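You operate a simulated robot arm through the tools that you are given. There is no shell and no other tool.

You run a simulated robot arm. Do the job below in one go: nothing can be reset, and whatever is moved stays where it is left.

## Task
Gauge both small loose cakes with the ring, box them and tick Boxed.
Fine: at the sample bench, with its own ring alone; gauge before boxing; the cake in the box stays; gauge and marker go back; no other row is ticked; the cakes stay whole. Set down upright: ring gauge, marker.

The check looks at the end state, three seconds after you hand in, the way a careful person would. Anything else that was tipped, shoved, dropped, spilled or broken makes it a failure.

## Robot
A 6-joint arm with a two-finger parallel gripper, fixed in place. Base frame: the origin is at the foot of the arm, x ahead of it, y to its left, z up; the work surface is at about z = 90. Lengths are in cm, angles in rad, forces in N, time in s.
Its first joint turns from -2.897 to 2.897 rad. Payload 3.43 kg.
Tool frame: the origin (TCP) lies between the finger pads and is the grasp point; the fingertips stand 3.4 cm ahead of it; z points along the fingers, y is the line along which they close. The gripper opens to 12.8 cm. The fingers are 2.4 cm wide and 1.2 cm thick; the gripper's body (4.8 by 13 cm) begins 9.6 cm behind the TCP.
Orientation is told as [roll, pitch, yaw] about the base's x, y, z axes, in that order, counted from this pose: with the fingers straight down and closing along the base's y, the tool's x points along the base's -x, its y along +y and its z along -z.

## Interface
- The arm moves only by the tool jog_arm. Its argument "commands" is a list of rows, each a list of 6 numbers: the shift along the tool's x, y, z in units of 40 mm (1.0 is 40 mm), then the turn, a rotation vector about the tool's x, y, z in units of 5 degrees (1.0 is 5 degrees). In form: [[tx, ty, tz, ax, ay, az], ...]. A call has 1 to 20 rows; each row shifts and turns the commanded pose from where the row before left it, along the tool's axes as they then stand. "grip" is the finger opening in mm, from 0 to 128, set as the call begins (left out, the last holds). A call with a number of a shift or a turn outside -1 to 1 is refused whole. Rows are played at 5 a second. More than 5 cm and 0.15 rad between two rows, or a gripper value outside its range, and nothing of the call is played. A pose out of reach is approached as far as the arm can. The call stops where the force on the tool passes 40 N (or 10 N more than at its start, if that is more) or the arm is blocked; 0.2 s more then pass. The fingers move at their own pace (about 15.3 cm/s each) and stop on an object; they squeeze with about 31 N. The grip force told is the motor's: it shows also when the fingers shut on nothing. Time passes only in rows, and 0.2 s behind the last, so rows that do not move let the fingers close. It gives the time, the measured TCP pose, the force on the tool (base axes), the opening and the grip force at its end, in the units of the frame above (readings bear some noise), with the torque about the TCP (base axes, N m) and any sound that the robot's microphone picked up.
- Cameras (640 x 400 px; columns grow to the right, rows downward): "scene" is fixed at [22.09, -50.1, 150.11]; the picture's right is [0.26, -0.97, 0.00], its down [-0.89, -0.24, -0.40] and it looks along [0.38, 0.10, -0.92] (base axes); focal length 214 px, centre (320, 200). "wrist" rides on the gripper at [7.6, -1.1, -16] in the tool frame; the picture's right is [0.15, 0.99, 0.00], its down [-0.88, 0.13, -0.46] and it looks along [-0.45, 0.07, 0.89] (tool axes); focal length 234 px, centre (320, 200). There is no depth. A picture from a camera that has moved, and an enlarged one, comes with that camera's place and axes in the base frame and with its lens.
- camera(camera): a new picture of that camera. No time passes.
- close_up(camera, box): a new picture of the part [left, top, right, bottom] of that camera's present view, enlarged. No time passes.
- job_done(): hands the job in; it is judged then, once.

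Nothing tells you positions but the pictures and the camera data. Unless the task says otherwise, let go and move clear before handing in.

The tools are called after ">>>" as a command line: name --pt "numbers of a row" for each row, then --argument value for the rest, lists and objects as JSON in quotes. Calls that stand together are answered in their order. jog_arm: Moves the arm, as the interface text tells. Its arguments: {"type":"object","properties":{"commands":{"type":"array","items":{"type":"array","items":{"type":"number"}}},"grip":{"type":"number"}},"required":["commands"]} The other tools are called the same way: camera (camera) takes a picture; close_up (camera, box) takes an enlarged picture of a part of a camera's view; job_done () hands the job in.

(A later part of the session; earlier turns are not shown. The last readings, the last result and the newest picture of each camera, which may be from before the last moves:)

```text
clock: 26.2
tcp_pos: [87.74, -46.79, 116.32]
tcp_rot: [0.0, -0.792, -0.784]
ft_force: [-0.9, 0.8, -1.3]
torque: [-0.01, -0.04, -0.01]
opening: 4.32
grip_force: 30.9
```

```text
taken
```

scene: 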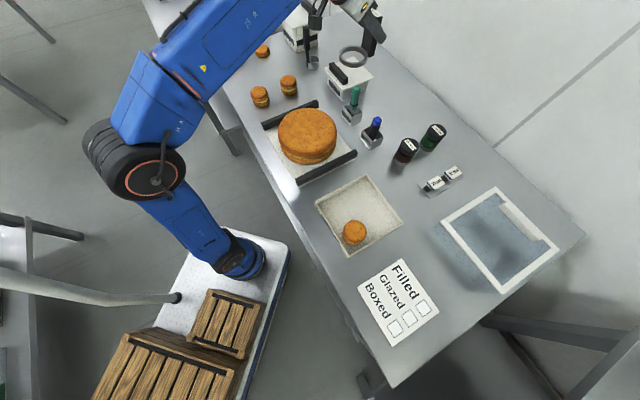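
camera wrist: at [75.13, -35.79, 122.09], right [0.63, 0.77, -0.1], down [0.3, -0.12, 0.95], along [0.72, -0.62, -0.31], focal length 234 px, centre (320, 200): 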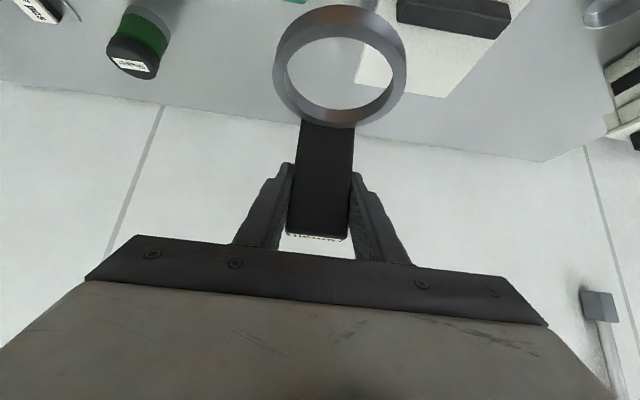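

The grip holds. I'll continue carrying toward the first cake.

>>> jog_arm --pt "0.0544 0.0633 -0.055 0 0 0" --pt "0.1088 0.1267 -0.11 0 0 0" --pt "0.1631 0.19 -0.165 0 0 0" --pt "0.2175 0.2533 -0.22 0 0 0" --pt "0.2175 0.2533 -0.22 0 0 0" --pt "0.2175 0.2533 -0.22 0 0 0" --pt "0.2175 0.2533 -0.22 0 0 0" --pt "0.2175 0.2533 -0.22 0 0 0" --pt "0.2175 0.2533 -0.22 0 0 0" --pt "0.2175 0.2533 -0.22 0 0 0" --pt "0.2175 0.2533 -0.22 0 0 0" --pt "0.2175 0.2533 -0.22 0 0 0" --pt "0.2175 0.2533 -0.22 0 0 0" --pt "0.2175 0.2533 -0.22 0 0 0" --pt "0.2175 0.2533 -0.22 0 0 0" --pt "0.2175 0.2533 -0.22 0 0 0" --pt "0.1631 0.19 -0.165 0 0 0" --pt "0.1088 0.1267 -0.11 0 0 0" --pt "0.0544 0.0633 -0.055 0 0 0" --pt "0 0 0 0 0 0"

>>> camera --camera "wrist"

>>> camera --camera "scene"

```text
clock: 30.4
tcp_pos: [85.14, -21.23, 116.15]
tcp_rot: [-0.002, -0.79, -0.785]
ft_force: [-0.7, 0.3, -0.6]
torque: [-0.03, 0.01, 0.02]
opening: 4.36
grip_force: 31.0
```

```text
taken
camera wrist: at [72.51, -10.3, 122.13], right [0.63, 0.77, -0.1], down [0.3, -0.12, 0.95], along [0.72, -0.62, -0.31], focal length 234 px, centre (320, 200)
```

wrist: 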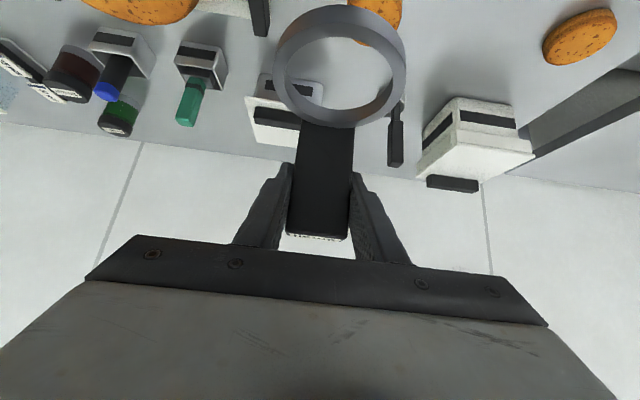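

```text
taken
```

scene: 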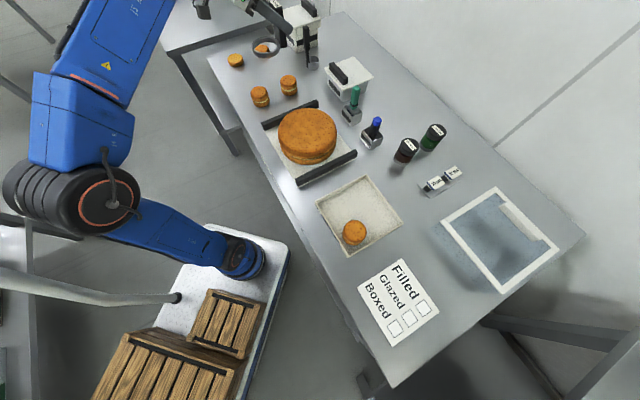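

Both cakes are near now. I'll bring the ring over the left sandwich cake and lower to about 3 cm above it for a precise alignment check.

>>> jog_arm --pt "0.0544 0.0633 -0.055 0 0 0" --pt "0.1088 0.1267 -0.11 0 0 0" --pt "0.1631 0.19 -0.165 0 0 0" --pt "0.2175 0.2533 -0.22 0 0 0" --pt "0.1631 0.19 -0.165 0 0 0" --pt "0.136 0.1583 -0.1375 0 0 0" --pt "0.0816 0.095 -0.0825 0 0 0" --pt "0.0711 0 0.0703 0 0 0" --pt "0.1422 0 0.1406 0 0 0" --pt "0.2133 0 0.211 0 0 0" --pt "0.2133 0 0.211 0 0 0" --pt "0.2133 0 0.211 0 0 0" --pt "0.2133 0 0.211 0 0 0" --pt "0.2133 0 0.211 0 0 0" --pt "0.2133 0 0.211 0 0 0" --pt "0.2133 0 0.211 0 0 0" --pt "0.1422 0 0.1406 0 0 0" --pt "0.1422 0 0.1406 0 0 0" --pt "0.0711 0 0.0703 0 0 0" --pt "0 0 0 0 0 0"

>>> camera --camera "wrist"

>>> close_up --camera "scene" --box '[220, 60, 316, 120]'

>>> close_up --camera "wrist" --box '[250, 0, 430, 140]'

```text
clock: 34.6
tcp_pos: [84.31, -14.52, 104.65]
tcp_rot: [0.001, -0.791, -0.783]
ft_force: [-0.4, -0.6, -0.5]
torque: [0.0, 0.0, 0.01]
opening: 4.35
grip_force: 31.0
```

```text
taken
camera wrist: at [71.83, -3.54, 110.56], right [0.63, 0.77, -0.1], down [0.3, -0.12, 0.95], along [0.72, -0.62, -0.31], focal length 234 px, centre (320, 200)
```

wrist: 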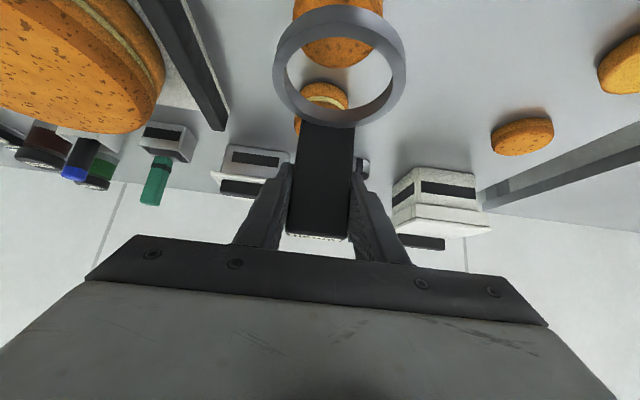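

```text
6.67 times, centred on (268, 90) of scene
camera zoom: at [22.09, -50.1, 150.11], right [0.26, -0.97, 0.0], down [-0.89, -0.24, -0.4], along [0.38, 0.1, -0.92], focal length 1430 px, centre (667, 933)
```

zoom: 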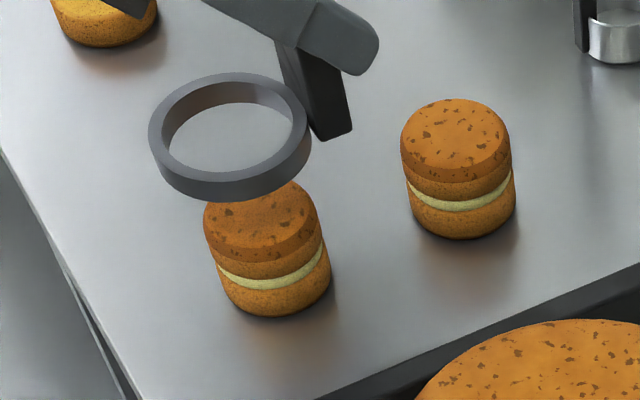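

```text
2.86 times, centred on (340, 70) of wrist
camera zoom: at [71.83, -3.54, 110.56], right [0.63, 0.77, -0.1], down [0.3, -0.12, 0.95], along [0.72, -0.62, -0.31], focal length 669 px, centre (263, 571)
```

zoom: 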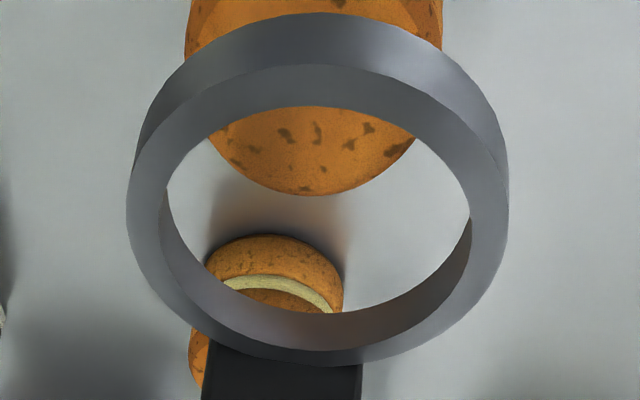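

The ring hovers about 4 cm above the left cake and looks close to centred. The fit is tight, so I'll take enlarged views to measure the offset.

>>> close_up --camera "wrist" --box '[280, 0, 408, 80]'

>>> close_up --camera "scene" --box '[236, 66, 284, 112]'

```text
5.00 times, centred on (344, 40) of wrist
camera zoom: at [71.83, -3.54, 110.56], right [0.63, 0.77, -0.1], down [0.3, -0.12, 0.95], along [0.72, -0.62, -0.31], focal length 1171 px, centre (200, 1000)
```

zoom: 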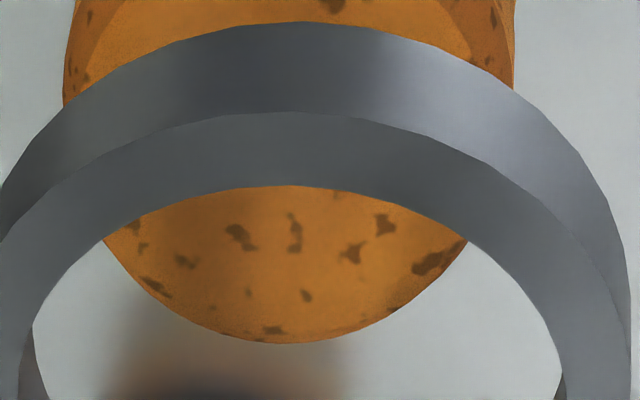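

```text
8.70 times, centred on (260, 89) of scene
camera zoom: at [22.09, -50.1, 150.11], right [0.26, -0.97, 0.0], down [-0.89, -0.24, -0.4], along [0.38, 0.1, -0.92], focal length 1865 px, centre (842, 1165)
```

zoom: 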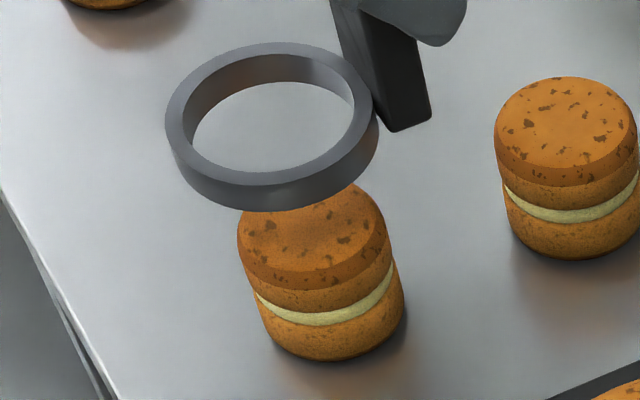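

The wrist view suggests that the ring should shift about 3–4 mm along the bench. I'll apply that, lower the ring to just above the cake top and measure again.

>>> jog_arm --pt "-0.005 -0.043 0.005 0 0 0" --pt "-0.005 -0.042 0.005 0 0 0" --pt "0.0711 0 0.0703 0 0 0" --pt "0.1422 0 0.1406 0 0 0" --pt "0.16 0 0.1582 0 0 0" --pt "0.1422 0 0.1406 0 0 0" --pt "0.0711 0 0.0703 0 0 0" --pt "0 0 0 0 0 0"

>>> close_up --camera "wrist" --box '[256, 0, 432, 140]'

>>> close_up --camera "scene" --box '[236, 66, 284, 112]'

```text
clock: 36.4
tcp_pos: [84.21, -14.68, 101.37]
tcp_rot: [0.0, -0.792, -0.786]
ft_force: [-0.4, -0.3, -0.7]
torque: [0.01, -0.03, 0.06]
opening: 4.34
grip_force: 31.0
```

```text
2.86 times, centred on (344, 70) of wrist
camera zoom: at [71.63, -3.8, 107.26], right [0.63, 0.77, -0.1], down [0.3, -0.12, 0.95], along [0.72, -0.62, -0.31], focal length 669 px, centre (251, 571)
```

zoom: 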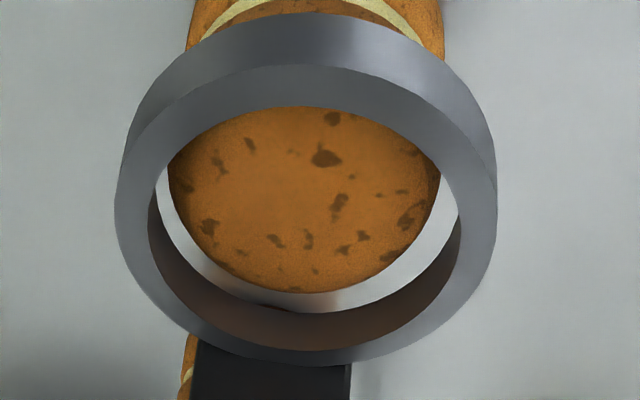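

```text
8.70 times, centred on (260, 89) of scene
camera zoom: at [22.09, -50.1, 150.11], right [0.26, -0.97, 0.0], down [-0.89, -0.24, -0.4], along [0.38, 0.1, -0.92], focal length 1865 px, centre (842, 1165)
```

zoom: 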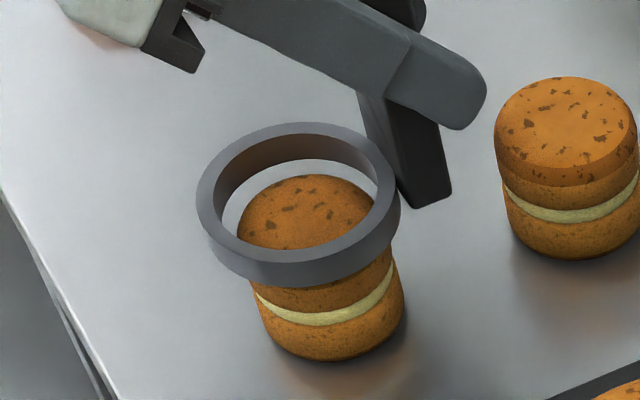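

The ring is just above the cake and nearly centred; the wrist view still shows about 1.5 mm off along the bench. I'll correct that and lower 1.2 cm to see whether it passes over the cake's rim.

>>> jog_arm --pt "0 -0.038 0 0 0 0" --pt "0.0355 0 0.0352 0 0 0" --pt "0.0533 0 0.0527 0 0 0" --pt "0.0533 0 0.0527 0 0 0" --pt "0.0533 0 0.0527 0 0 0" --pt "0.0178 0 0.0176 0 0 0" --pt "0 0 0 0 0 0"

>>> close_up --camera "wrist" --box '[256, 0, 432, 140]'

>>> close_up --camera "scene" --box '[236, 66, 284, 112]'

```text
clock: 38.0
tcp_pos: [83.96, -14.89, 100.25]
tcp_rot: [-0.001, -0.79, -0.785]
ft_force: [0.3, -0.3, -1.0]
torque: [0.02, -0.01, 0.02]
opening: 4.33
grip_force: 30.9
```

```text
2.86 times, centred on (344, 70) of wrist
camera zoom: at [71.52, -3.91, 106.1], right [0.63, 0.77, -0.1], down [0.3, -0.12, 0.95], along [0.72, -0.62, -0.31], focal length 669 px, centre (251, 571)
```

zoom: 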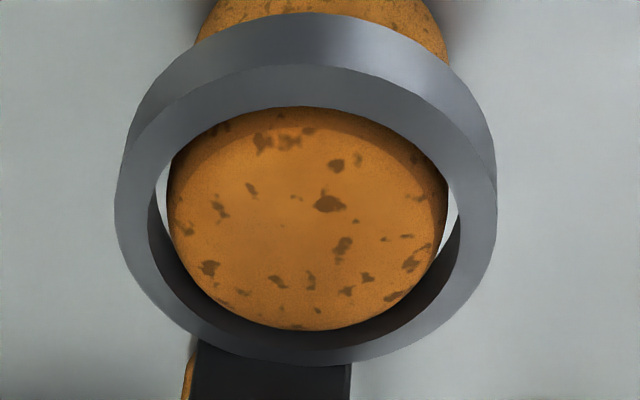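

```text
8.70 times, centred on (260, 89) of scene
camera zoom: at [22.09, -50.1, 150.11], right [0.26, -0.97, 0.0], down [-0.89, -0.24, -0.4], along [0.38, 0.1, -0.92], focal length 1865 px, centre (842, 1165)
```

zoom: 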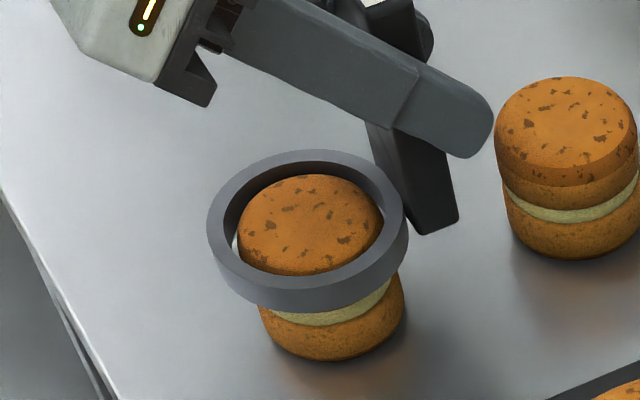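

The ring's lower edge is at the cake's rim with no contact force and gaps visible on both sides. I'll lower in a small step while watching the force.

>>> jog_arm --pt "0.0267 0 0.0264 0 0 0" --pt "0.0267 0 0.0264 0 0 0" --pt "0.0267 0 0.0264 0 0 0" --pt "0 0 0 0 0 0"

>>> close_up --camera "wrist" --box '[256, 0, 432, 140]'

>>> close_up --camera "scene" --box '[236, 66, 284, 112]'

```text
clock: 39.0
tcp_pos: [84.08, -14.84, 99.78]
tcp_rot: [0.0, -0.79, -0.785]
ft_force: [-0.6, 0.2, -1.3]
torque: [-0.03, -0.04, -0.03]
opening: 4.36
grip_force: 30.8
```

```text
2.86 times, centred on (344, 70) of wrist
camera zoom: at [71.53, -3.89, 105.66], right [0.63, 0.77, -0.1], down [0.3, -0.12, 0.95], along [0.72, -0.62, -0.31], focal length 669 px, centre (251, 571)
```

zoom: 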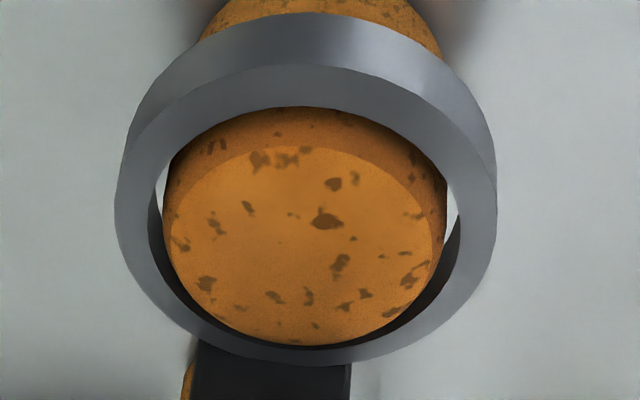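

```text
8.70 times, centred on (260, 89) of scene
camera zoom: at [22.09, -50.1, 150.11], right [0.26, -0.97, 0.0], down [-0.89, -0.24, -0.4], along [0.38, 0.1, -0.92], focal length 1865 px, centre (842, 1165)
```

zoom: 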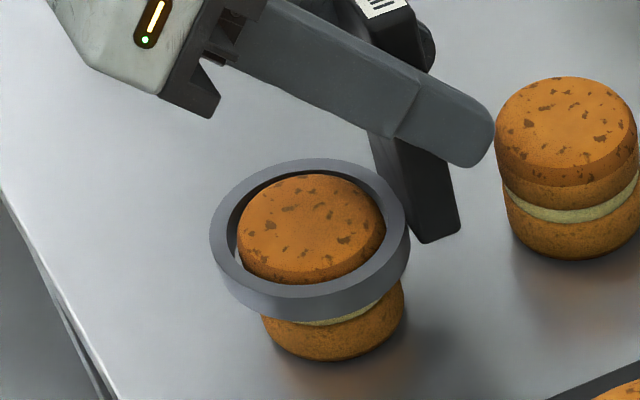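

The ring is now around the cake's top with matching bearings and no extra force. I'll continue lowering stepwise.

>>> jog_arm --pt "0.0356 0 0.0352 0 0 0" --pt "0.0356 0 0.0352 0 0 0" --pt "0.0356 0 0.0352 0 0 0" --pt "0.0356 0 0.0352 0 0 0" --pt "0 0 0 0 0 0"

>>> close_up --camera "wrist" --box '[256, 0, 432, 140]'

>>> close_up --camera "scene" --box '[236, 66, 284, 112]'

```text
clock: 40.2
tcp_pos: [84.15, -14.97, 98.95]
tcp_rot: [0.0, -0.79, -0.785]
ft_force: [0.8, 0.6, -1.3]
torque: [-0.02, 0.01, 0.01]
opening: 4.35
grip_force: 30.9
```

```text
2.86 times, centred on (344, 70) of wrist
camera zoom: at [71.53, -3.93, 104.87], right [0.63, 0.77, -0.1], down [0.3, -0.12, 0.95], along [0.72, -0.62, -0.31], focal length 669 px, centre (251, 571)
```

zoom: 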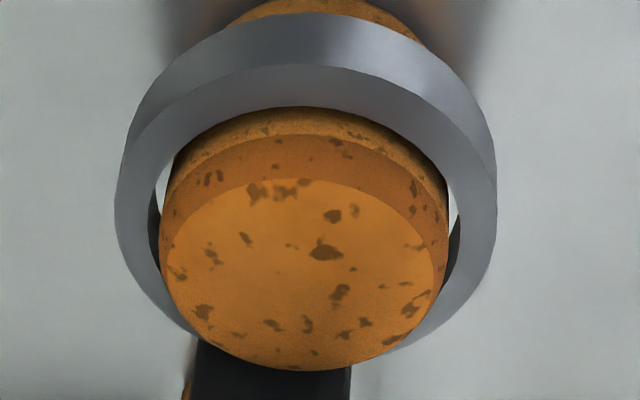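

```text
8.70 times, centred on (260, 89) of scene
camera zoom: at [22.09, -50.1, 150.11], right [0.26, -0.97, 0.0], down [-0.89, -0.24, -0.4], along [0.38, 0.1, -0.92], focal length 1865 px, centre (842, 1165)
```

zoom: 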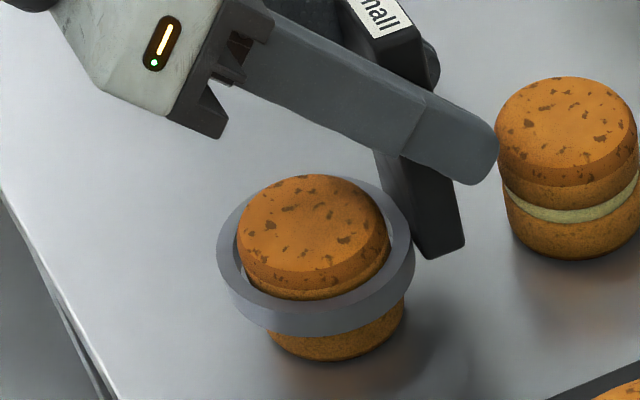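

The ring slides freely over the cake, and the cake is undisturbed. I'll lower it nearly to the bench.

>>> jog_arm --pt "0.0444 0 0.044 0 0 0" --pt "0.0444 0 0.044 0 0 0" --pt "0.0444 0 0.044 0 0 0" --pt "0.0444 0 0.044 0 0 0" --pt "0.0444 0 0.044 0 0 0" --pt "0.0444 0 0.044 0 0 0" --pt "0.0444 0 0.044 0 0 0" --pt "0.0444 0 0.044 0 0 0" --pt "0.0267 0 0.0264 0 0 0" --pt "0 0 0 0 0 0"

>>> close_up --camera "wrist" --box '[256, 0, 432, 140]'

>>> close_up --camera "scene" --box '[236, 66, 284, 112]'

```text
clock: 42.4
tcp_pos: [84.1, -14.93, 96.77]
tcp_rot: [0.001, -0.791, -0.787]
ft_force: [-0.2, -0.1, -0.5]
torque: [-0.01, -0.02, 0.0]
opening: 4.35
grip_force: 31.0
```

```text
2.86 times, centred on (344, 70) of wrist
camera zoom: at [71.54, -3.93, 102.69], right [0.63, 0.77, -0.1], down [0.3, -0.12, 0.95], along [0.72, -0.62, -0.31], focal length 669 px, centre (251, 571)
```

zoom: 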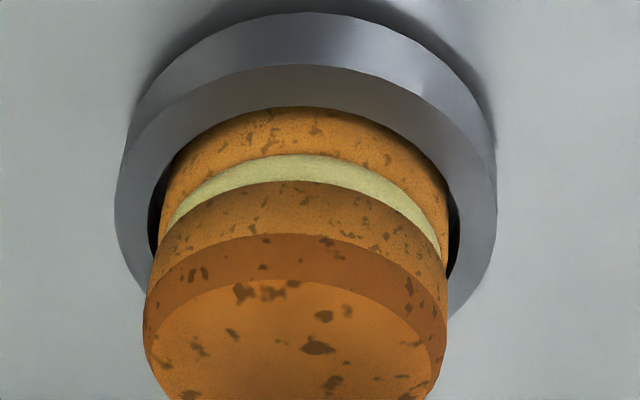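

```text
8.70 times, centred on (260, 89) of scene
camera zoom: at [22.09, -50.1, 150.11], right [0.26, -0.97, 0.0], down [-0.89, -0.24, -0.4], along [0.38, 0.1, -0.92], focal length 1865 px, centre (842, 1165)
```

zoom: 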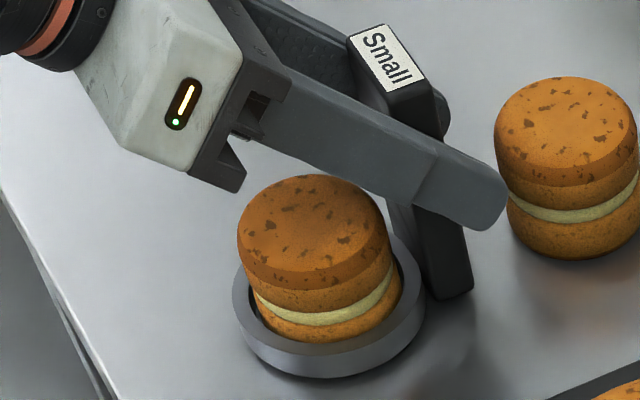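

The ring sits fully around the first cake. I'll pause there a moment, raise it clear and move it over the second cake (about 12 cm straight away from the robot along the bench normal).

>>> jog_arm --pt "0.03 0 0.0297 0 0 0" --pt "0 0 0 0 0 0" --pt "0 0 0 0 0 0" --pt "0 0 0 0 0 0" --pt "0 0 0 0 0 0" --pt "-0.03 0 -0.0297 0 0 0" --pt "-0.0711 0 -0.0703 0 0 0" --pt "-0.1422 0 -0.1406 0 0 0" --pt "-0.1778 0 -0.1758 0 0 0" --pt "-0.1778 0 -0.1758 0 0 0" --pt "-0.1778 0 -0.1758 0 0 0" --pt "-0.1778 0 -0.1758 0 0 0" --pt "-0.1778 0 -0.1758 0 0 0" --pt "-0.1067 0 -0.1055 0 0 0" --pt "-0.0356 0 -0.0352 0 0 0" --pt "0 0 0 0 0 0"

>>> jog_arm --pt "-0.0703 0.0024 0.0711 0 0 0" --pt "-0.1407 0.0048 0.1422 0 0 0" --pt "-0.211 0.0072 0.2133 0 0 0" --pt "-0.211 0.0072 0.2133 0 0 0" --pt "-0.211 0.0072 0.2133 0 0 0" --pt "-0.211 0.0072 0.2133 0 0 0" --pt "-0.211 0.0072 0.2133 0 0 0" --pt "-0.211 0.0072 0.2133 0 0 0" --pt "-0.211 0.0072 0.2133 0 0 0" --pt "-0.211 0.0072 0.2133 0 0 0" --pt "-0.1407 0.0048 0.1422 0 0 0" --pt "-0.0703 0.0024 0.0711 0 0 0" --pt "0 0 0 0 0 0"

>>> close_up --camera "wrist" --box '[256, 0, 432, 140]'

>>> camera --camera "wrist"

>>> close_up --camera "scene" --box '[240, 46, 336, 106]'

```text
clock: 45.8
tcp_pos: [84.05, -14.88, 103.77]
tcp_rot: [-0.001, -0.791, -0.785]
ft_force: [0.8, -0.4, -0.6]
torque: [0.01, 0.05, -0.01]
opening: 4.32
grip_force: 31.3
```

```text
clock: 48.6
tcp_pos: [92.73, -23.31, 103.67]
tcp_rot: [0.0, -0.79, -0.786]
ft_force: [0.5, -0.7, 0.0]
torque: [0.01, -0.03, 0.0]
opening: 4.32
grip_force: 31.2
```

```text
2.86 times, centred on (344, 70) of wrist
camera zoom: at [80.23, -12.2, 109.61], right [0.63, 0.77, -0.1], down [0.3, -0.12, 0.95], along [0.72, -0.62, -0.31], focal length 669 px, centre (251, 571)
```

zoom: 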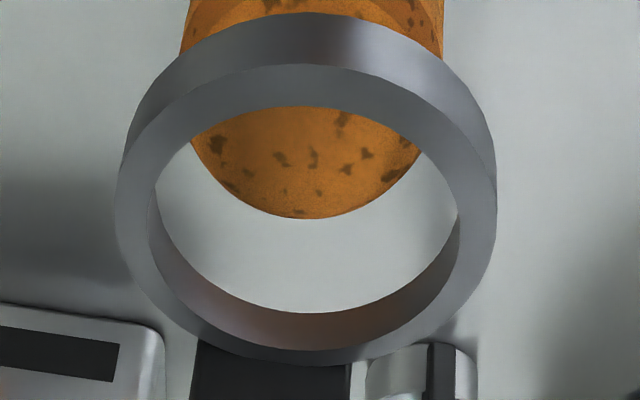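

```text
taken
camera wrist: at [80.23, -12.2, 109.61], right [0.63, 0.77, -0.1], down [0.3, -0.12, 0.95], along [0.72, -0.62, -0.31], focal length 234 px, centre (320, 200)
```

wrist: 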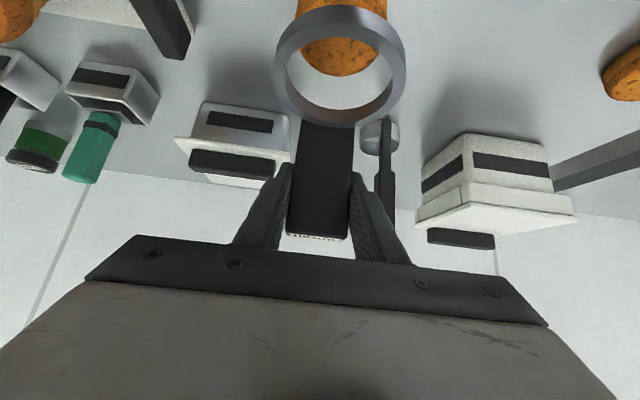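

```text
6.67 times, centred on (288, 76) of scene
camera zoom: at [22.09, -50.1, 150.11], right [0.26, -0.97, 0.0], down [-0.89, -0.24, -0.4], along [0.38, 0.1, -0.92], focal length 1430 px, centre (533, 1027)
```

zoom: 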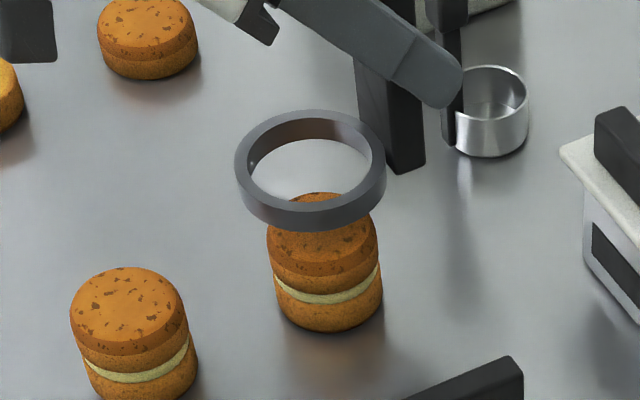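

The first cake is intact. I'll make a small correction of about 3 mm over the second cake, lower to just above it and measure again.

>>> jog_arm --pt "0.011 -0.038 -0.011 0 0 0" --pt "0.01 -0.037 -0.0103 0 0 0" --pt "0.0711 0 0.0703 0 0 0" --pt "0.1422 0 0.1406 0 0 0" --pt "0.1422 0 0.1406 0 0 0" --pt "0.0711 0 0.0703 0 0 0" --pt "0 0 0 0 0 0"

>>> close_up --camera "wrist" --box '[256, 0, 432, 140]'

>>> close_up --camera "scene" --box '[264, 56, 312, 102]'

```text
clock: 50.2
tcp_pos: [92.42, -23.37, 101.34]
tcp_rot: [0.001, -0.792, -0.785]
ft_force: [0.9, 0.0, -1.5]
torque: [-0.01, 0.01, -0.02]
opening: 4.35
grip_force: 31.1
```

```text
2.86 times, centred on (344, 70) of wrist
camera zoom: at [79.94, -12.31, 107.24], right [0.63, 0.77, -0.1], down [0.3, -0.12, 0.95], along [0.72, -0.62, -0.31], focal length 669 px, centre (251, 571)
```

zoom: 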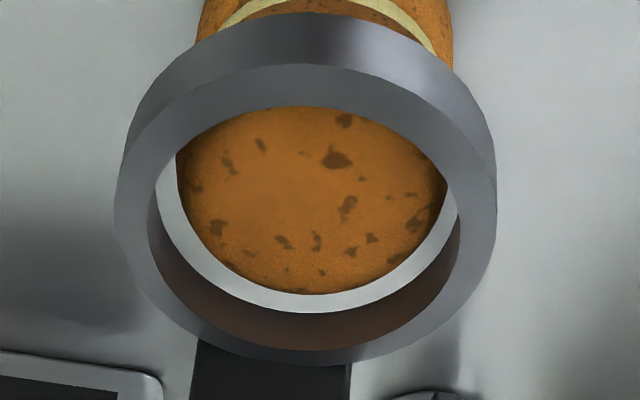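

```text
8.70 times, centred on (288, 79) of scene
camera zoom: at [22.09, -50.1, 150.11], right [0.26, -0.97, 0.0], down [-0.89, -0.24, -0.4], along [0.38, 0.1, -0.92], focal length 1865 px, centre (598, 1252)
```

zoom: 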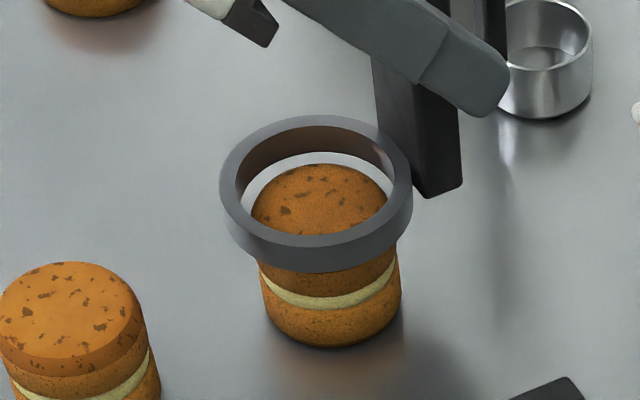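

The far gap matches the first cake's alignment; only about 1 mm of correction is needed. I'll shift and lower in small steps with force checks.

>>> jog_arm --pt "0 0.026 0 0 0 0" --pt "0.0355 0 0.0352 0 0 0" --pt "0.0533 0 0.0527 0 0 0" --pt "0.0533 0 0.0527 0 0 0" --pt "0.0533 0 0.0527 0 0 0" --pt "0.0445 0 0.044 0 0 0" --pt "0.0355 0 0.0352 0 0 0" --pt "0 0 0 0 0 0"

>>> close_up --camera "wrist" --box '[256, 0, 432, 140]'

>>> close_up --camera "scene" --box '[264, 56, 312, 102]'

```text
clock: 52.0
tcp_pos: [92.64, -23.26, 99.77]
tcp_rot: [-0.001, -0.791, -0.785]
ft_force: [-0.4, -0.5, 0.1]
torque: [-0.01, -0.03, -0.07]
opening: 4.34
grip_force: 30.6
```

```text
2.86 times, centred on (344, 70) of wrist
camera zoom: at [80.03, -12.25, 105.7], right [0.63, 0.77, -0.1], down [0.3, -0.12, 0.95], along [0.72, -0.62, -0.31], focal length 669 px, centre (251, 571)
```

zoom: 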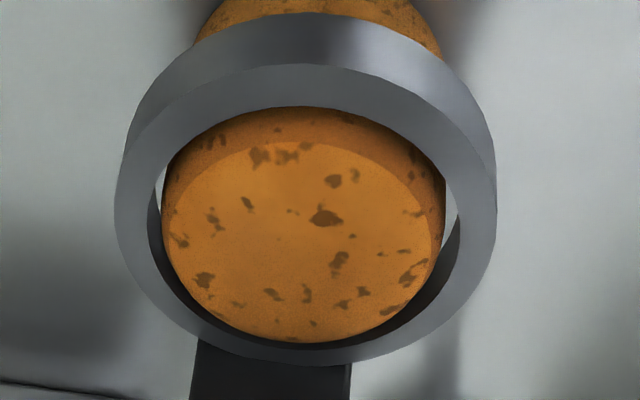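

```text
8.70 times, centred on (288, 79) of scene
camera zoom: at [22.09, -50.1, 150.11], right [0.26, -0.97, 0.0], down [-0.89, -0.24, -0.4], along [0.38, 0.1, -0.92], focal length 1865 px, centre (598, 1252)
```

zoom: 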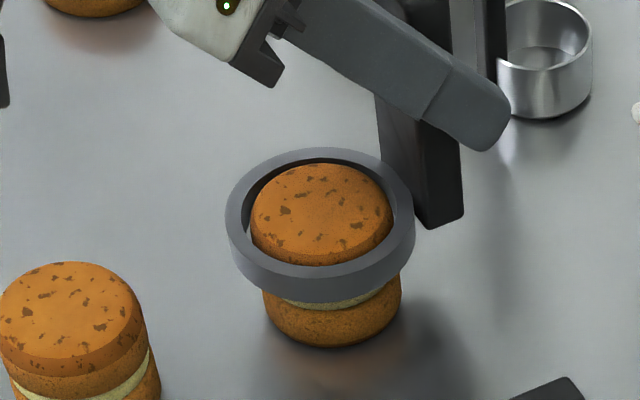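

This view is nearly identical to the aligned view of the first cake. I'll lower the ring the rest of the way, pause and then check.

>>> jog_arm --pt "0.0444 0 0.044 0 0 0" --pt "0.0444 0 0.044 0 0 0" --pt "0.0444 0 0.044 0 0 0" --pt "0.0444 0 0.044 0 0 0" --pt "0.0444 0 0.044 0 0 0" --pt "0.0444 0 0.044 0 0 0" --pt "0.0444 0 0.044 0 0 0" --pt "0.0444 0 0.044 0 0 0" --pt "0.0444 0 0.044 0 0 0" --pt "0.0444 0 0.044 0 0 0" --pt "0.0444 0 0.044 0 0 0" --pt "0.0444 0 0.044 0 0 0" --pt "0.03 0 0.0297 0 0 0" --pt "0 0 0 0 0 0" --pt "0 0 0 0 0 0" --pt "0 0 0 0 0 0" --pt "0 0 0 0 0 0"

>>> close_up --camera "wrist" --box '[256, 0, 432, 140]'

>>> close_up --camera "scene" --box '[240, 46, 336, 106]'

```text
clock: 55.6
tcp_pos: [92.57, -23.28, 96.5]
tcp_rot: [-0.001, -0.79, -0.785]
ft_force: [-0.7, 0.3, -1.0]
torque: [-0.04, -0.03, 0.0]
opening: 4.38
grip_force: 30.8
```

```text
2.86 times, centred on (344, 70) of wrist
camera zoom: at [80.02, -12.26, 102.47], right [0.63, 0.77, -0.1], down [0.3, -0.12, 0.95], along [0.72, -0.62, -0.31], focal length 669 px, centre (251, 571)
```

zoom: 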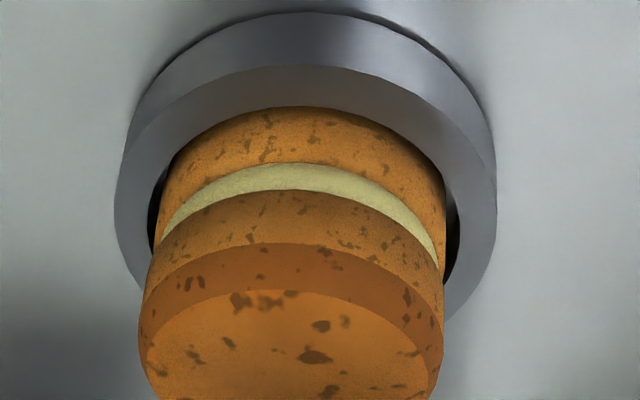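

```text
6.67 times, centred on (288, 76) of scene
camera zoom: at [22.09, -50.1, 150.11], right [0.26, -0.97, 0.0], down [-0.89, -0.24, -0.4], along [0.38, 0.1, -0.92], focal length 1430 px, centre (533, 1027)
```

zoom: 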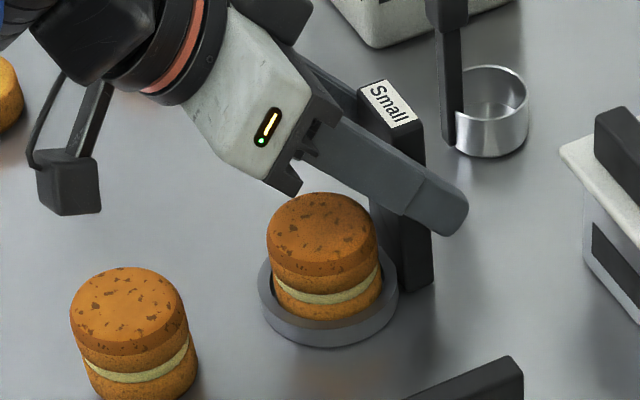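

Both cakes have been gauged and stand untouched. I'll raise the ring well clear and carry it back to its place.

>>> jog_arm --pt "-0.0711 0 -0.0703 0 0 0" --pt "-0.1422 0 -0.1406 0 0 0" --pt "-0.2133 0 -0.211 0 0 0" --pt "-0.2133 0 -0.211 0 0 0" --pt "-0.2133 0 -0.211 0 0 0" --pt "-0.2133 0 -0.211 0 0 0" --pt "-0.2133 0 -0.211 0 0 0" --pt "-0.2133 0 -0.211 0 0 0" --pt "-0.2133 0 -0.211 0 0 0" --pt "-0.2133 0 -0.211 0 0 0" --pt "-0.2133 0 -0.211 0 0 0" --pt "-0.2133 0 -0.211 0 0 0" --pt "-0.2133 0 -0.211 0 0 0" --pt "-0.2133 0 -0.211 0 0 0" --pt "-0.2133 0 -0.211 0 0 0" --pt "-0.2133 0 -0.211 0 0 0" --pt "-0.1422 0 -0.1406 0 0 0" --pt "-0.1422 0 -0.1406 0 0 0" --pt "-0.0711 0 -0.0703 0 0 0" --pt "0 0 0 0 0 0"

>>> jog_arm --pt "-0.0453 -0.0765 0.0458 0 0 0" --pt "-0.0905 -0.153 0.0915 0 0 0" --pt "-0.1358 -0.2295 0.1373 0 0 0" --pt "-0.181 -0.306 0.183 0 0 0" --pt "-0.181 -0.306 0.183 0 0 0" --pt "-0.181 -0.306 0.183 0 0 0" --pt "-0.181 -0.306 0.183 0 0 0" --pt "-0.181 -0.306 0.183 0 0 0" --pt "-0.181 -0.306 0.183 0 0 0" --pt "-0.181 -0.306 0.183 0 0 0" --pt "-0.181 -0.306 0.183 0 0 0" --pt "-0.181 -0.306 0.183 0 0 0" --pt "-0.181 -0.306 0.183 0 0 0" --pt "-0.181 -0.306 0.183 0 0 0" --pt "-0.181 -0.306 0.183 0 0 0" --pt "-0.1358 -0.2295 0.1373 0 0 0" --pt "-0.0905 -0.153 0.0915 0 0 0" --pt "-0.0453 -0.0765 0.0458 0 0 0" --pt "0 0 0 0 0 0"

>>> camera --camera "wrist"

>>> camera --camera "scene"

```text
clock: 59.8
tcp_pos: [92.52, -23.23, 116.44]
tcp_rot: [0.001, -0.789, -0.785]
ft_force: [-0.2, -0.7, -1.3]
torque: [-0.01, 0.01, 0.0]
opening: 4.31
grip_force: 31.1
```

```text
clock: 63.8
tcp_pos: [90.59, -47.06, 116.54]
tcp_rot: [0.0, -0.791, -0.786]
ft_force: [0.3, -0.8, -0.8]
torque: [-0.03, -0.02, 0.02]
opening: 4.35
grip_force: 30.8
```

```text
taken
camera wrist: at [77.96, -36.12, 122.37], right [0.63, 0.77, -0.1], down [0.3, -0.12, 0.95], along [0.72, -0.62, -0.31], focal length 234 px, centre (320, 200)
```

wrist: 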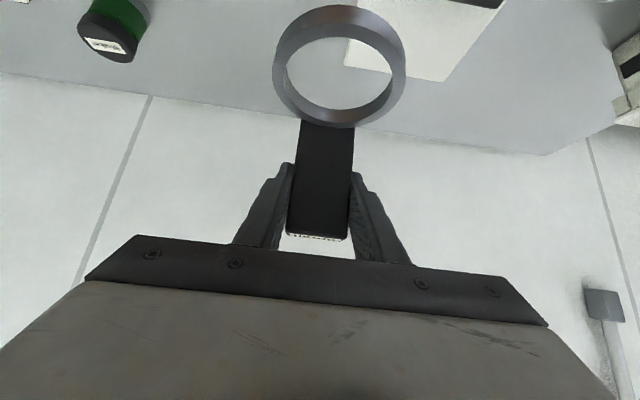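

```text
taken
```

scene: 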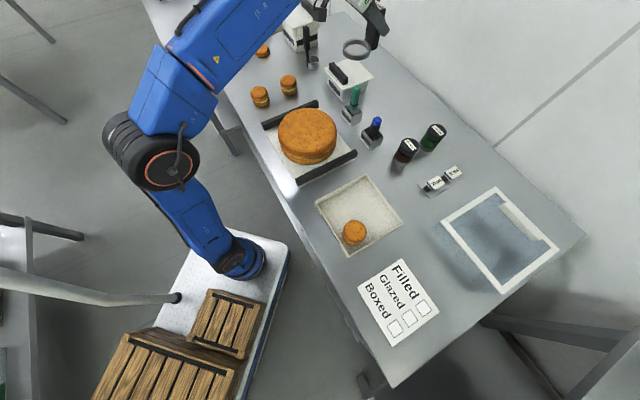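

Still held level. I'll finish the return path and then lower to just above the bench.

>>> jog_arm --pt "-0.0452 -0.0767 0.0457 0 0 0" --pt "-0.0903 -0.1534 0.0913 0 0 0" --pt "-0.1355 -0.2301 0.137 0 0 0" --pt "-0.1806 -0.3068 0.1826 0 0 0" --pt "-0.1806 -0.3068 0.1826 0 0 0" --pt "-0.1806 -0.3068 0.1826 0 0 0" --pt "-0.1806 -0.3068 0.1826 0 0 0" --pt "-0.1806 -0.3068 0.1826 0 0 0" --pt "-0.1806 -0.3068 0.1826 0 0 0" --pt "-0.1581 -0.2685 0.1598 0 0 0" --pt "-0.1129 -0.1918 0.1142 0 0 0" --pt "-0.0903 -0.1534 0.0913 0 0 0" --pt "0 0 0 0 0 0"

>>> jog_arm --pt "0.0711 0 0.0703 0 0 0" --pt "0.1422 0 0.1406 0 0 0" --pt "0.2133 0 0.211 0 0 0" --pt "0.2133 0 0.211 0 0 0" --pt "0.2133 0 0.211 0 0 0" --pt "0.2133 0 0.211 0 0 0" --pt "0.2133 0 0.211 0 0 0" --pt "0.2133 0 0.211 0 0 0" --pt "0.2133 0 0.211 0 0 0" --pt "0.2133 0 0.211 0 0 0" --pt "0.2133 0 0.211 0 0 0" --pt "0.2133 0 0.211 0 0 0" --pt "0.2133 0 0.211 0 0 0" --pt "0.2133 0 0.211 0 0 0" --pt "0.2133 0 0.211 0 0 0" --pt "0.1422 0 0.1406 0 0 0" --pt "0.0711 0 0.0703 0 0 0" --pt "0 0 0 0 0 0"

>>> camera --camera "wrist"

>>> close_up --camera "scene" --box '[355, 60, 455, 140]'

```text
clock: 66.6
tcp_pos: [89.12, -62.3, 116.47]
tcp_rot: [0.0, -0.791, -0.785]
ft_force: [-0.2, 0.2, -1.1]
torque: [-0.01, -0.02, 0.01]
opening: 4.33
grip_force: 30.3
```

```text
clock: 70.4
tcp_pos: [89.19, -62.21, 98.38]
tcp_rot: [0.001, -0.791, -0.785]
ft_force: [0.0, -1.3, -1.2]
torque: [-0.02, 0.0, 0.02]
opening: 4.36
grip_force: 31.2
```

```text
taken
camera wrist: at [76.63, -51.25, 104.37], right [0.63, 0.77, -0.1], down [0.3, -0.12, 0.95], along [0.72, -0.62, -0.31], focal length 234 px, centre (320, 200)
```

wrist: 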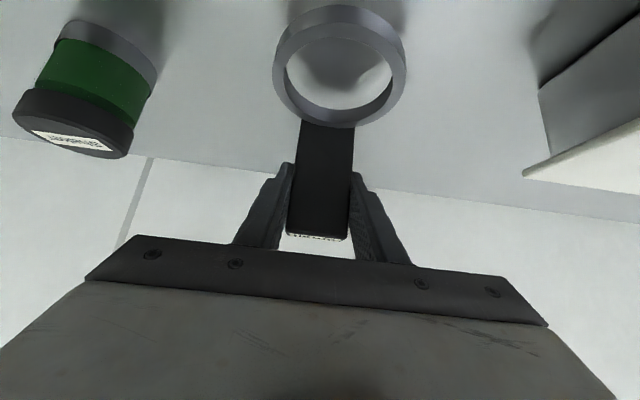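

```text
5.00 times, centred on (405, 100) of scene
camera zoom: at [22.09, -50.1, 150.11], right [0.26, -0.97, 0.0], down [-0.89, -0.24, -0.4], along [0.38, 0.1, -0.92], focal length 1072 px, centre (-105, 700)
```

zoom: 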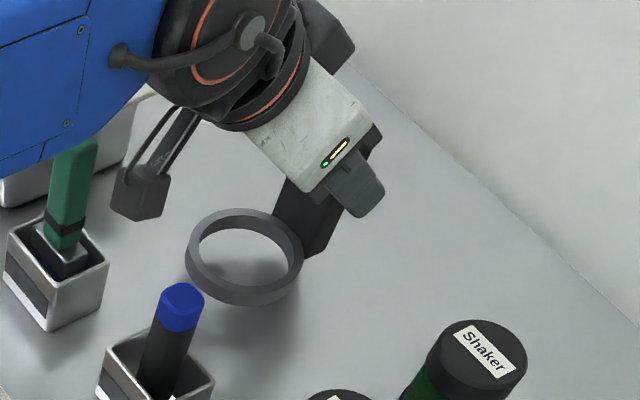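

About 1.9 cm remains. I'll lower gently onto the bench.

>>> jog_arm --pt "0.0444 0 0.044 0 0 0" --pt "0.0444 0 0.044 0 0 0" --pt "0.0444 0 0.044 0 0 0" --pt "0.0444 0 0.044 0 0 0" --pt "0.0444 0 0.044 0 0 0" --pt "0.0444 0 0.044 0 0 0" --pt "0.0267 0 0.0264 0 0 0" --pt "0.0178 0 0.0176 0 0 0" --pt "0.0178 0 0.0176 0 0 0" --pt "0 0 0 0 0 0"

>>> close_up --camera "scene" --box '[375, 80, 425, 130]'

```text
clock: 72.6
tcp_pos: [89.05, -62.13, 96.63]
tcp_rot: [0.0, -0.791, -0.785]
ft_force: [-0.4, -0.3, -0.7]
torque: [-0.03, 0.01, 0.0]
opening: 4.38
grip_force: 31.3
```

```text
8.00 times, centred on (400, 105) of scene
camera zoom: at [22.09, -50.1, 150.11], right [0.26, -0.97, 0.0], down [-0.89, -0.24, -0.4], along [0.38, 0.1, -0.92], focal length 1716 px, centre (-320, 960)
```

zoom: 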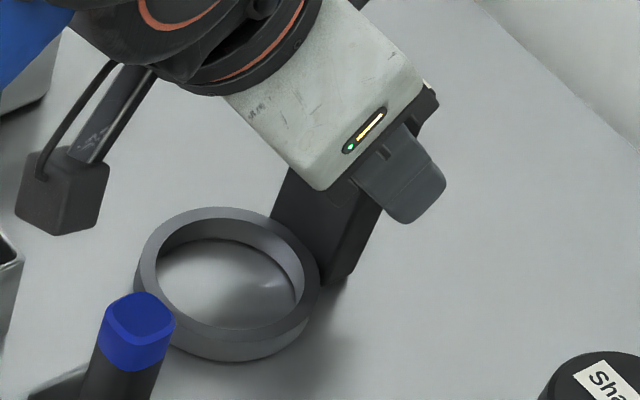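

>>> jog_arm --pt "0.0089 0 0.0088 0 0 0" --pt "0.0089 0 0.0088 0 0 0" --pt "0.0089 0 0.0088 0 0 0" --pt "0 0 0 0 0 0"

```text
clock: 73.6
tcp_pos: [89.18, -62.15, 96.44]
tcp_rot: [0.0, -0.793, -0.784]
ft_force: [0.6, -0.1, 2.1]
torque: [-0.04, 0.05, -0.01]
opening: 4.34
grip_force: 31.0
```

The force shows contact with the bench (about +2 N), so the gauge is set down. I'll open and rise straight up.

>>> jog_arm --pt "0 0 0 0 0 0" --pt "0 0 0 0 0 0" --pt "0 0 0 0 0 0" --grip 85

>>> jog_arm --pt "-0.1067 0 -0.1055 0 0 0" --pt "-0.2133 0 -0.211 0 0 0" --pt "-0.4266 0 -0.422 0 0 0" --pt "-0.5688 0 -0.5626 0 0 0" --pt "-0.5688 0 -0.5626 0 0 0" --pt "-0.5688 0 -0.5626 0 0 0" --pt "-0.5688 0 -0.5626 0 0 0" --pt "-0.5688 0 -0.5626 0 0 0" --pt "0 0 0 0 0 0"

>>> camera --camera "scene"

>>> close_up --camera "scene" --box '[355, 80, 435, 140]'

```text
clock: 74.4
tcp_pos: [89.06, -62.22, 96.52]
tcp_rot: [-0.001, -0.79, -0.787]
ft_force: [-0.1, 0.5, 0.0]
torque: [0.01, -0.02, -0.04]
opening: 8.51
grip_force: 0.1
```

```text
clock: 76.4
tcp_pos: [88.99, -62.25, 116.81]
tcp_rot: [-0.001, -0.789, -0.785]
ft_force: [0.2, -0.5, -0.2]
torque: [-0.03, -0.02, 0.01]
opening: 8.52
grip_force: 0.1
```

```text
taken
```

scene: 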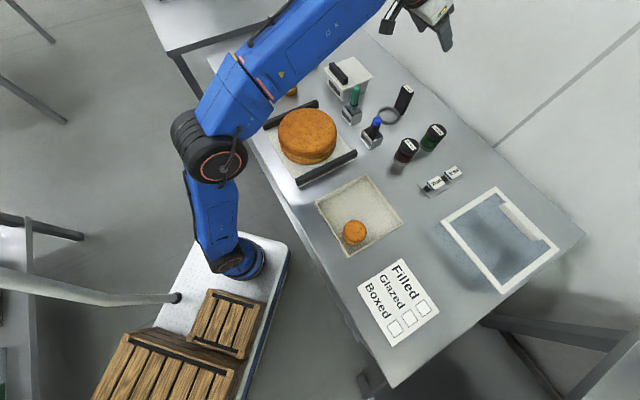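

```text
6.67 times, centred on (395, 110) of scene
camera zoom: at [22.09, -50.1, 150.11], right [0.26, -0.97, 0.0], down [-0.89, -0.24, -0.4], along [0.38, 0.1, -0.92], focal length 1430 px, centre (-180, 800)
```

zoom: 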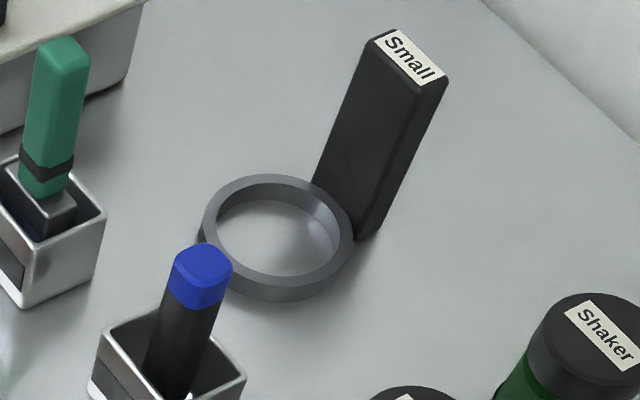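

The gauge is back at its place, upright. Next I'll take the open hand over to the first cake and turn the tool straight down.

>>> jog_arm --pt "0.5236 0.536 -0.529 0 0 0" --pt "0.5236 0.536 -0.529 0 0 0" --pt "0.5236 0.536 -0.529 0 0 0" --pt "0.5236 0.536 -0.529 0 0 0" --pt "0.5236 0.536 -0.529 0 0 0" --pt "0.5236 0.536 -0.529 0 0 0" --pt "0.5236 0.536 -0.529 0 0 0" --pt "0.5236 0.536 -0.529 0 0 0" --pt "0.5236 0.536 -0.529 0 0 0" --pt "0.5236 0.536 -0.529 0 0 0" --pt "0.5236 0.536 -0.529 0 0 0" --pt "0.5236 0.536 -0.529 0 0 0" --pt "0.5236 0.536 -0.529 0 0 0" --pt "0.5236 0.536 -0.529 0 0 0" --pt "0 0 0 0 0 0" --grip 100

>>> jog_arm --pt "0 0 0 0 1 0" --pt "0 0 0 0 1 0" --pt "0 0 0 0 1 0" --pt "0 0 0 0 1 0" --pt "0 0 0 0 1 0" --pt "0 0 0 0 1 0" --pt "0 0 0 0 1 0" --pt "0 0 0 0 1 0" --pt "0 0 0 0 1 0" --pt "0 0 0 0 0.07 0"

>>> camera --camera "wrist"

>>> camera --camera "scene"

```text
clock: 79.6
tcp_pos: [80.75, -11.54, 116.77]
tcp_rot: [0.0, -0.791, -0.787]
ft_force: [0.1, 0.4, 0.8]
torque: [0.01, -0.02, -0.02]
opening: 10.01
grip_force: 0.0
```

```text
clock: 81.8
tcp_pos: [80.7, -11.57, 116.22]
tcp_rot: [0.004, -0.003, -0.786]
ft_force: [0.0, 0.2, 0.3]
torque: [-0.03, -0.04, -0.01]
opening: 10.01
grip_force: 0.1
out of reach, approached as far as the arm can: row 9
```

```text
taken
camera wrist: at [74.56, -7.07, 132.1], right [0.6, 0.8, 0.0], down [0.71, -0.53, 0.46], along [0.37, -0.27, -0.89], focal length 234 px, centre (320, 200)
```

wrist: 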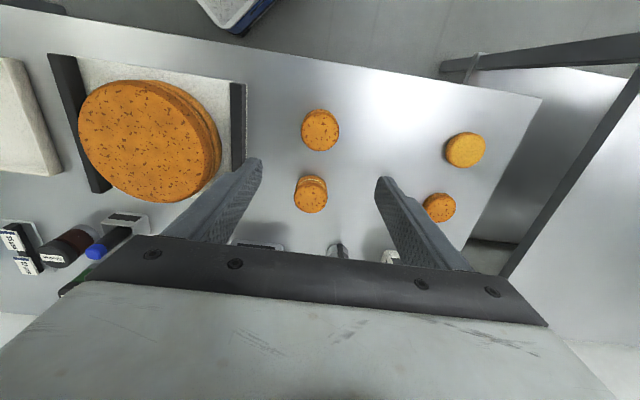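

```text
taken
```

scene: 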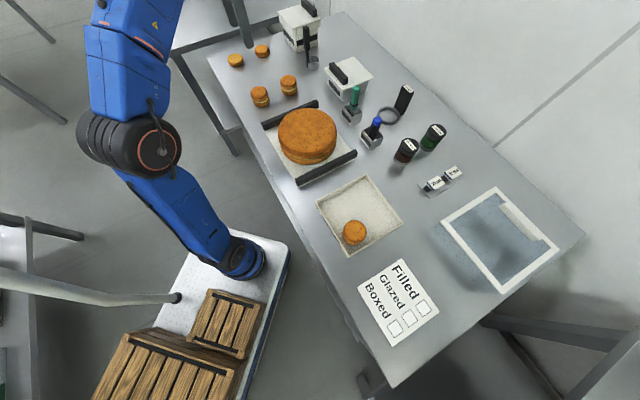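

The tool now points straight down above the first cake, which lines up with the hand. I'll descend, with a check at a moderate height.

>>> jog_arm --pt "0 0 0.8 0 0 0" --pt "0 0 0.8 0 0 0" --pt "0 0 0.8 0 0 0" --pt "0 0 0.8 0 0 0" --pt "0 0 0.6 0 0 0" --pt "0 0 0 0 0 0"

>>> camera --camera "wrist"

>>> close_up --camera "scene" --box '[220, 50, 316, 110]'

```text
clock: 83.2
tcp_pos: [80.85, -11.55, 101.06]
tcp_rot: [-0.001, 0.0, -0.784]
ft_force: [0.0, 0.0, 0.0]
torque: [0.01, 0.0, -0.03]
opening: 10.02
grip_force: 0.0
```

```text
taken
camera wrist: at [74.72, -7.03, 117.06], right [0.6, 0.8, 0.0], down [0.72, -0.53, 0.46], along [0.37, -0.27, -0.89], focal length 234 px, centre (320, 200)
```

wrist: 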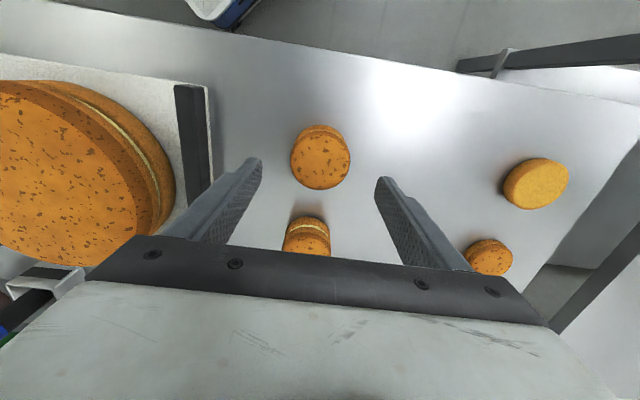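

```text
6.67 times, centred on (268, 80) of scene
camera zoom: at [22.09, -50.1, 150.11], right [0.26, -0.97, 0.0], down [-0.89, -0.24, -0.4], along [0.38, 0.1, -0.92], focal length 1430 px, centre (667, 1000)
```

zoom: 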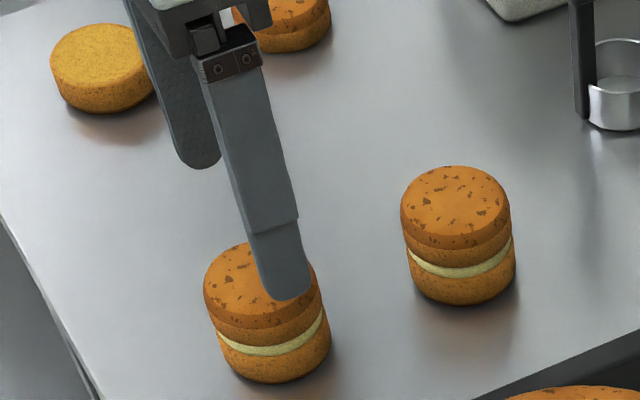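

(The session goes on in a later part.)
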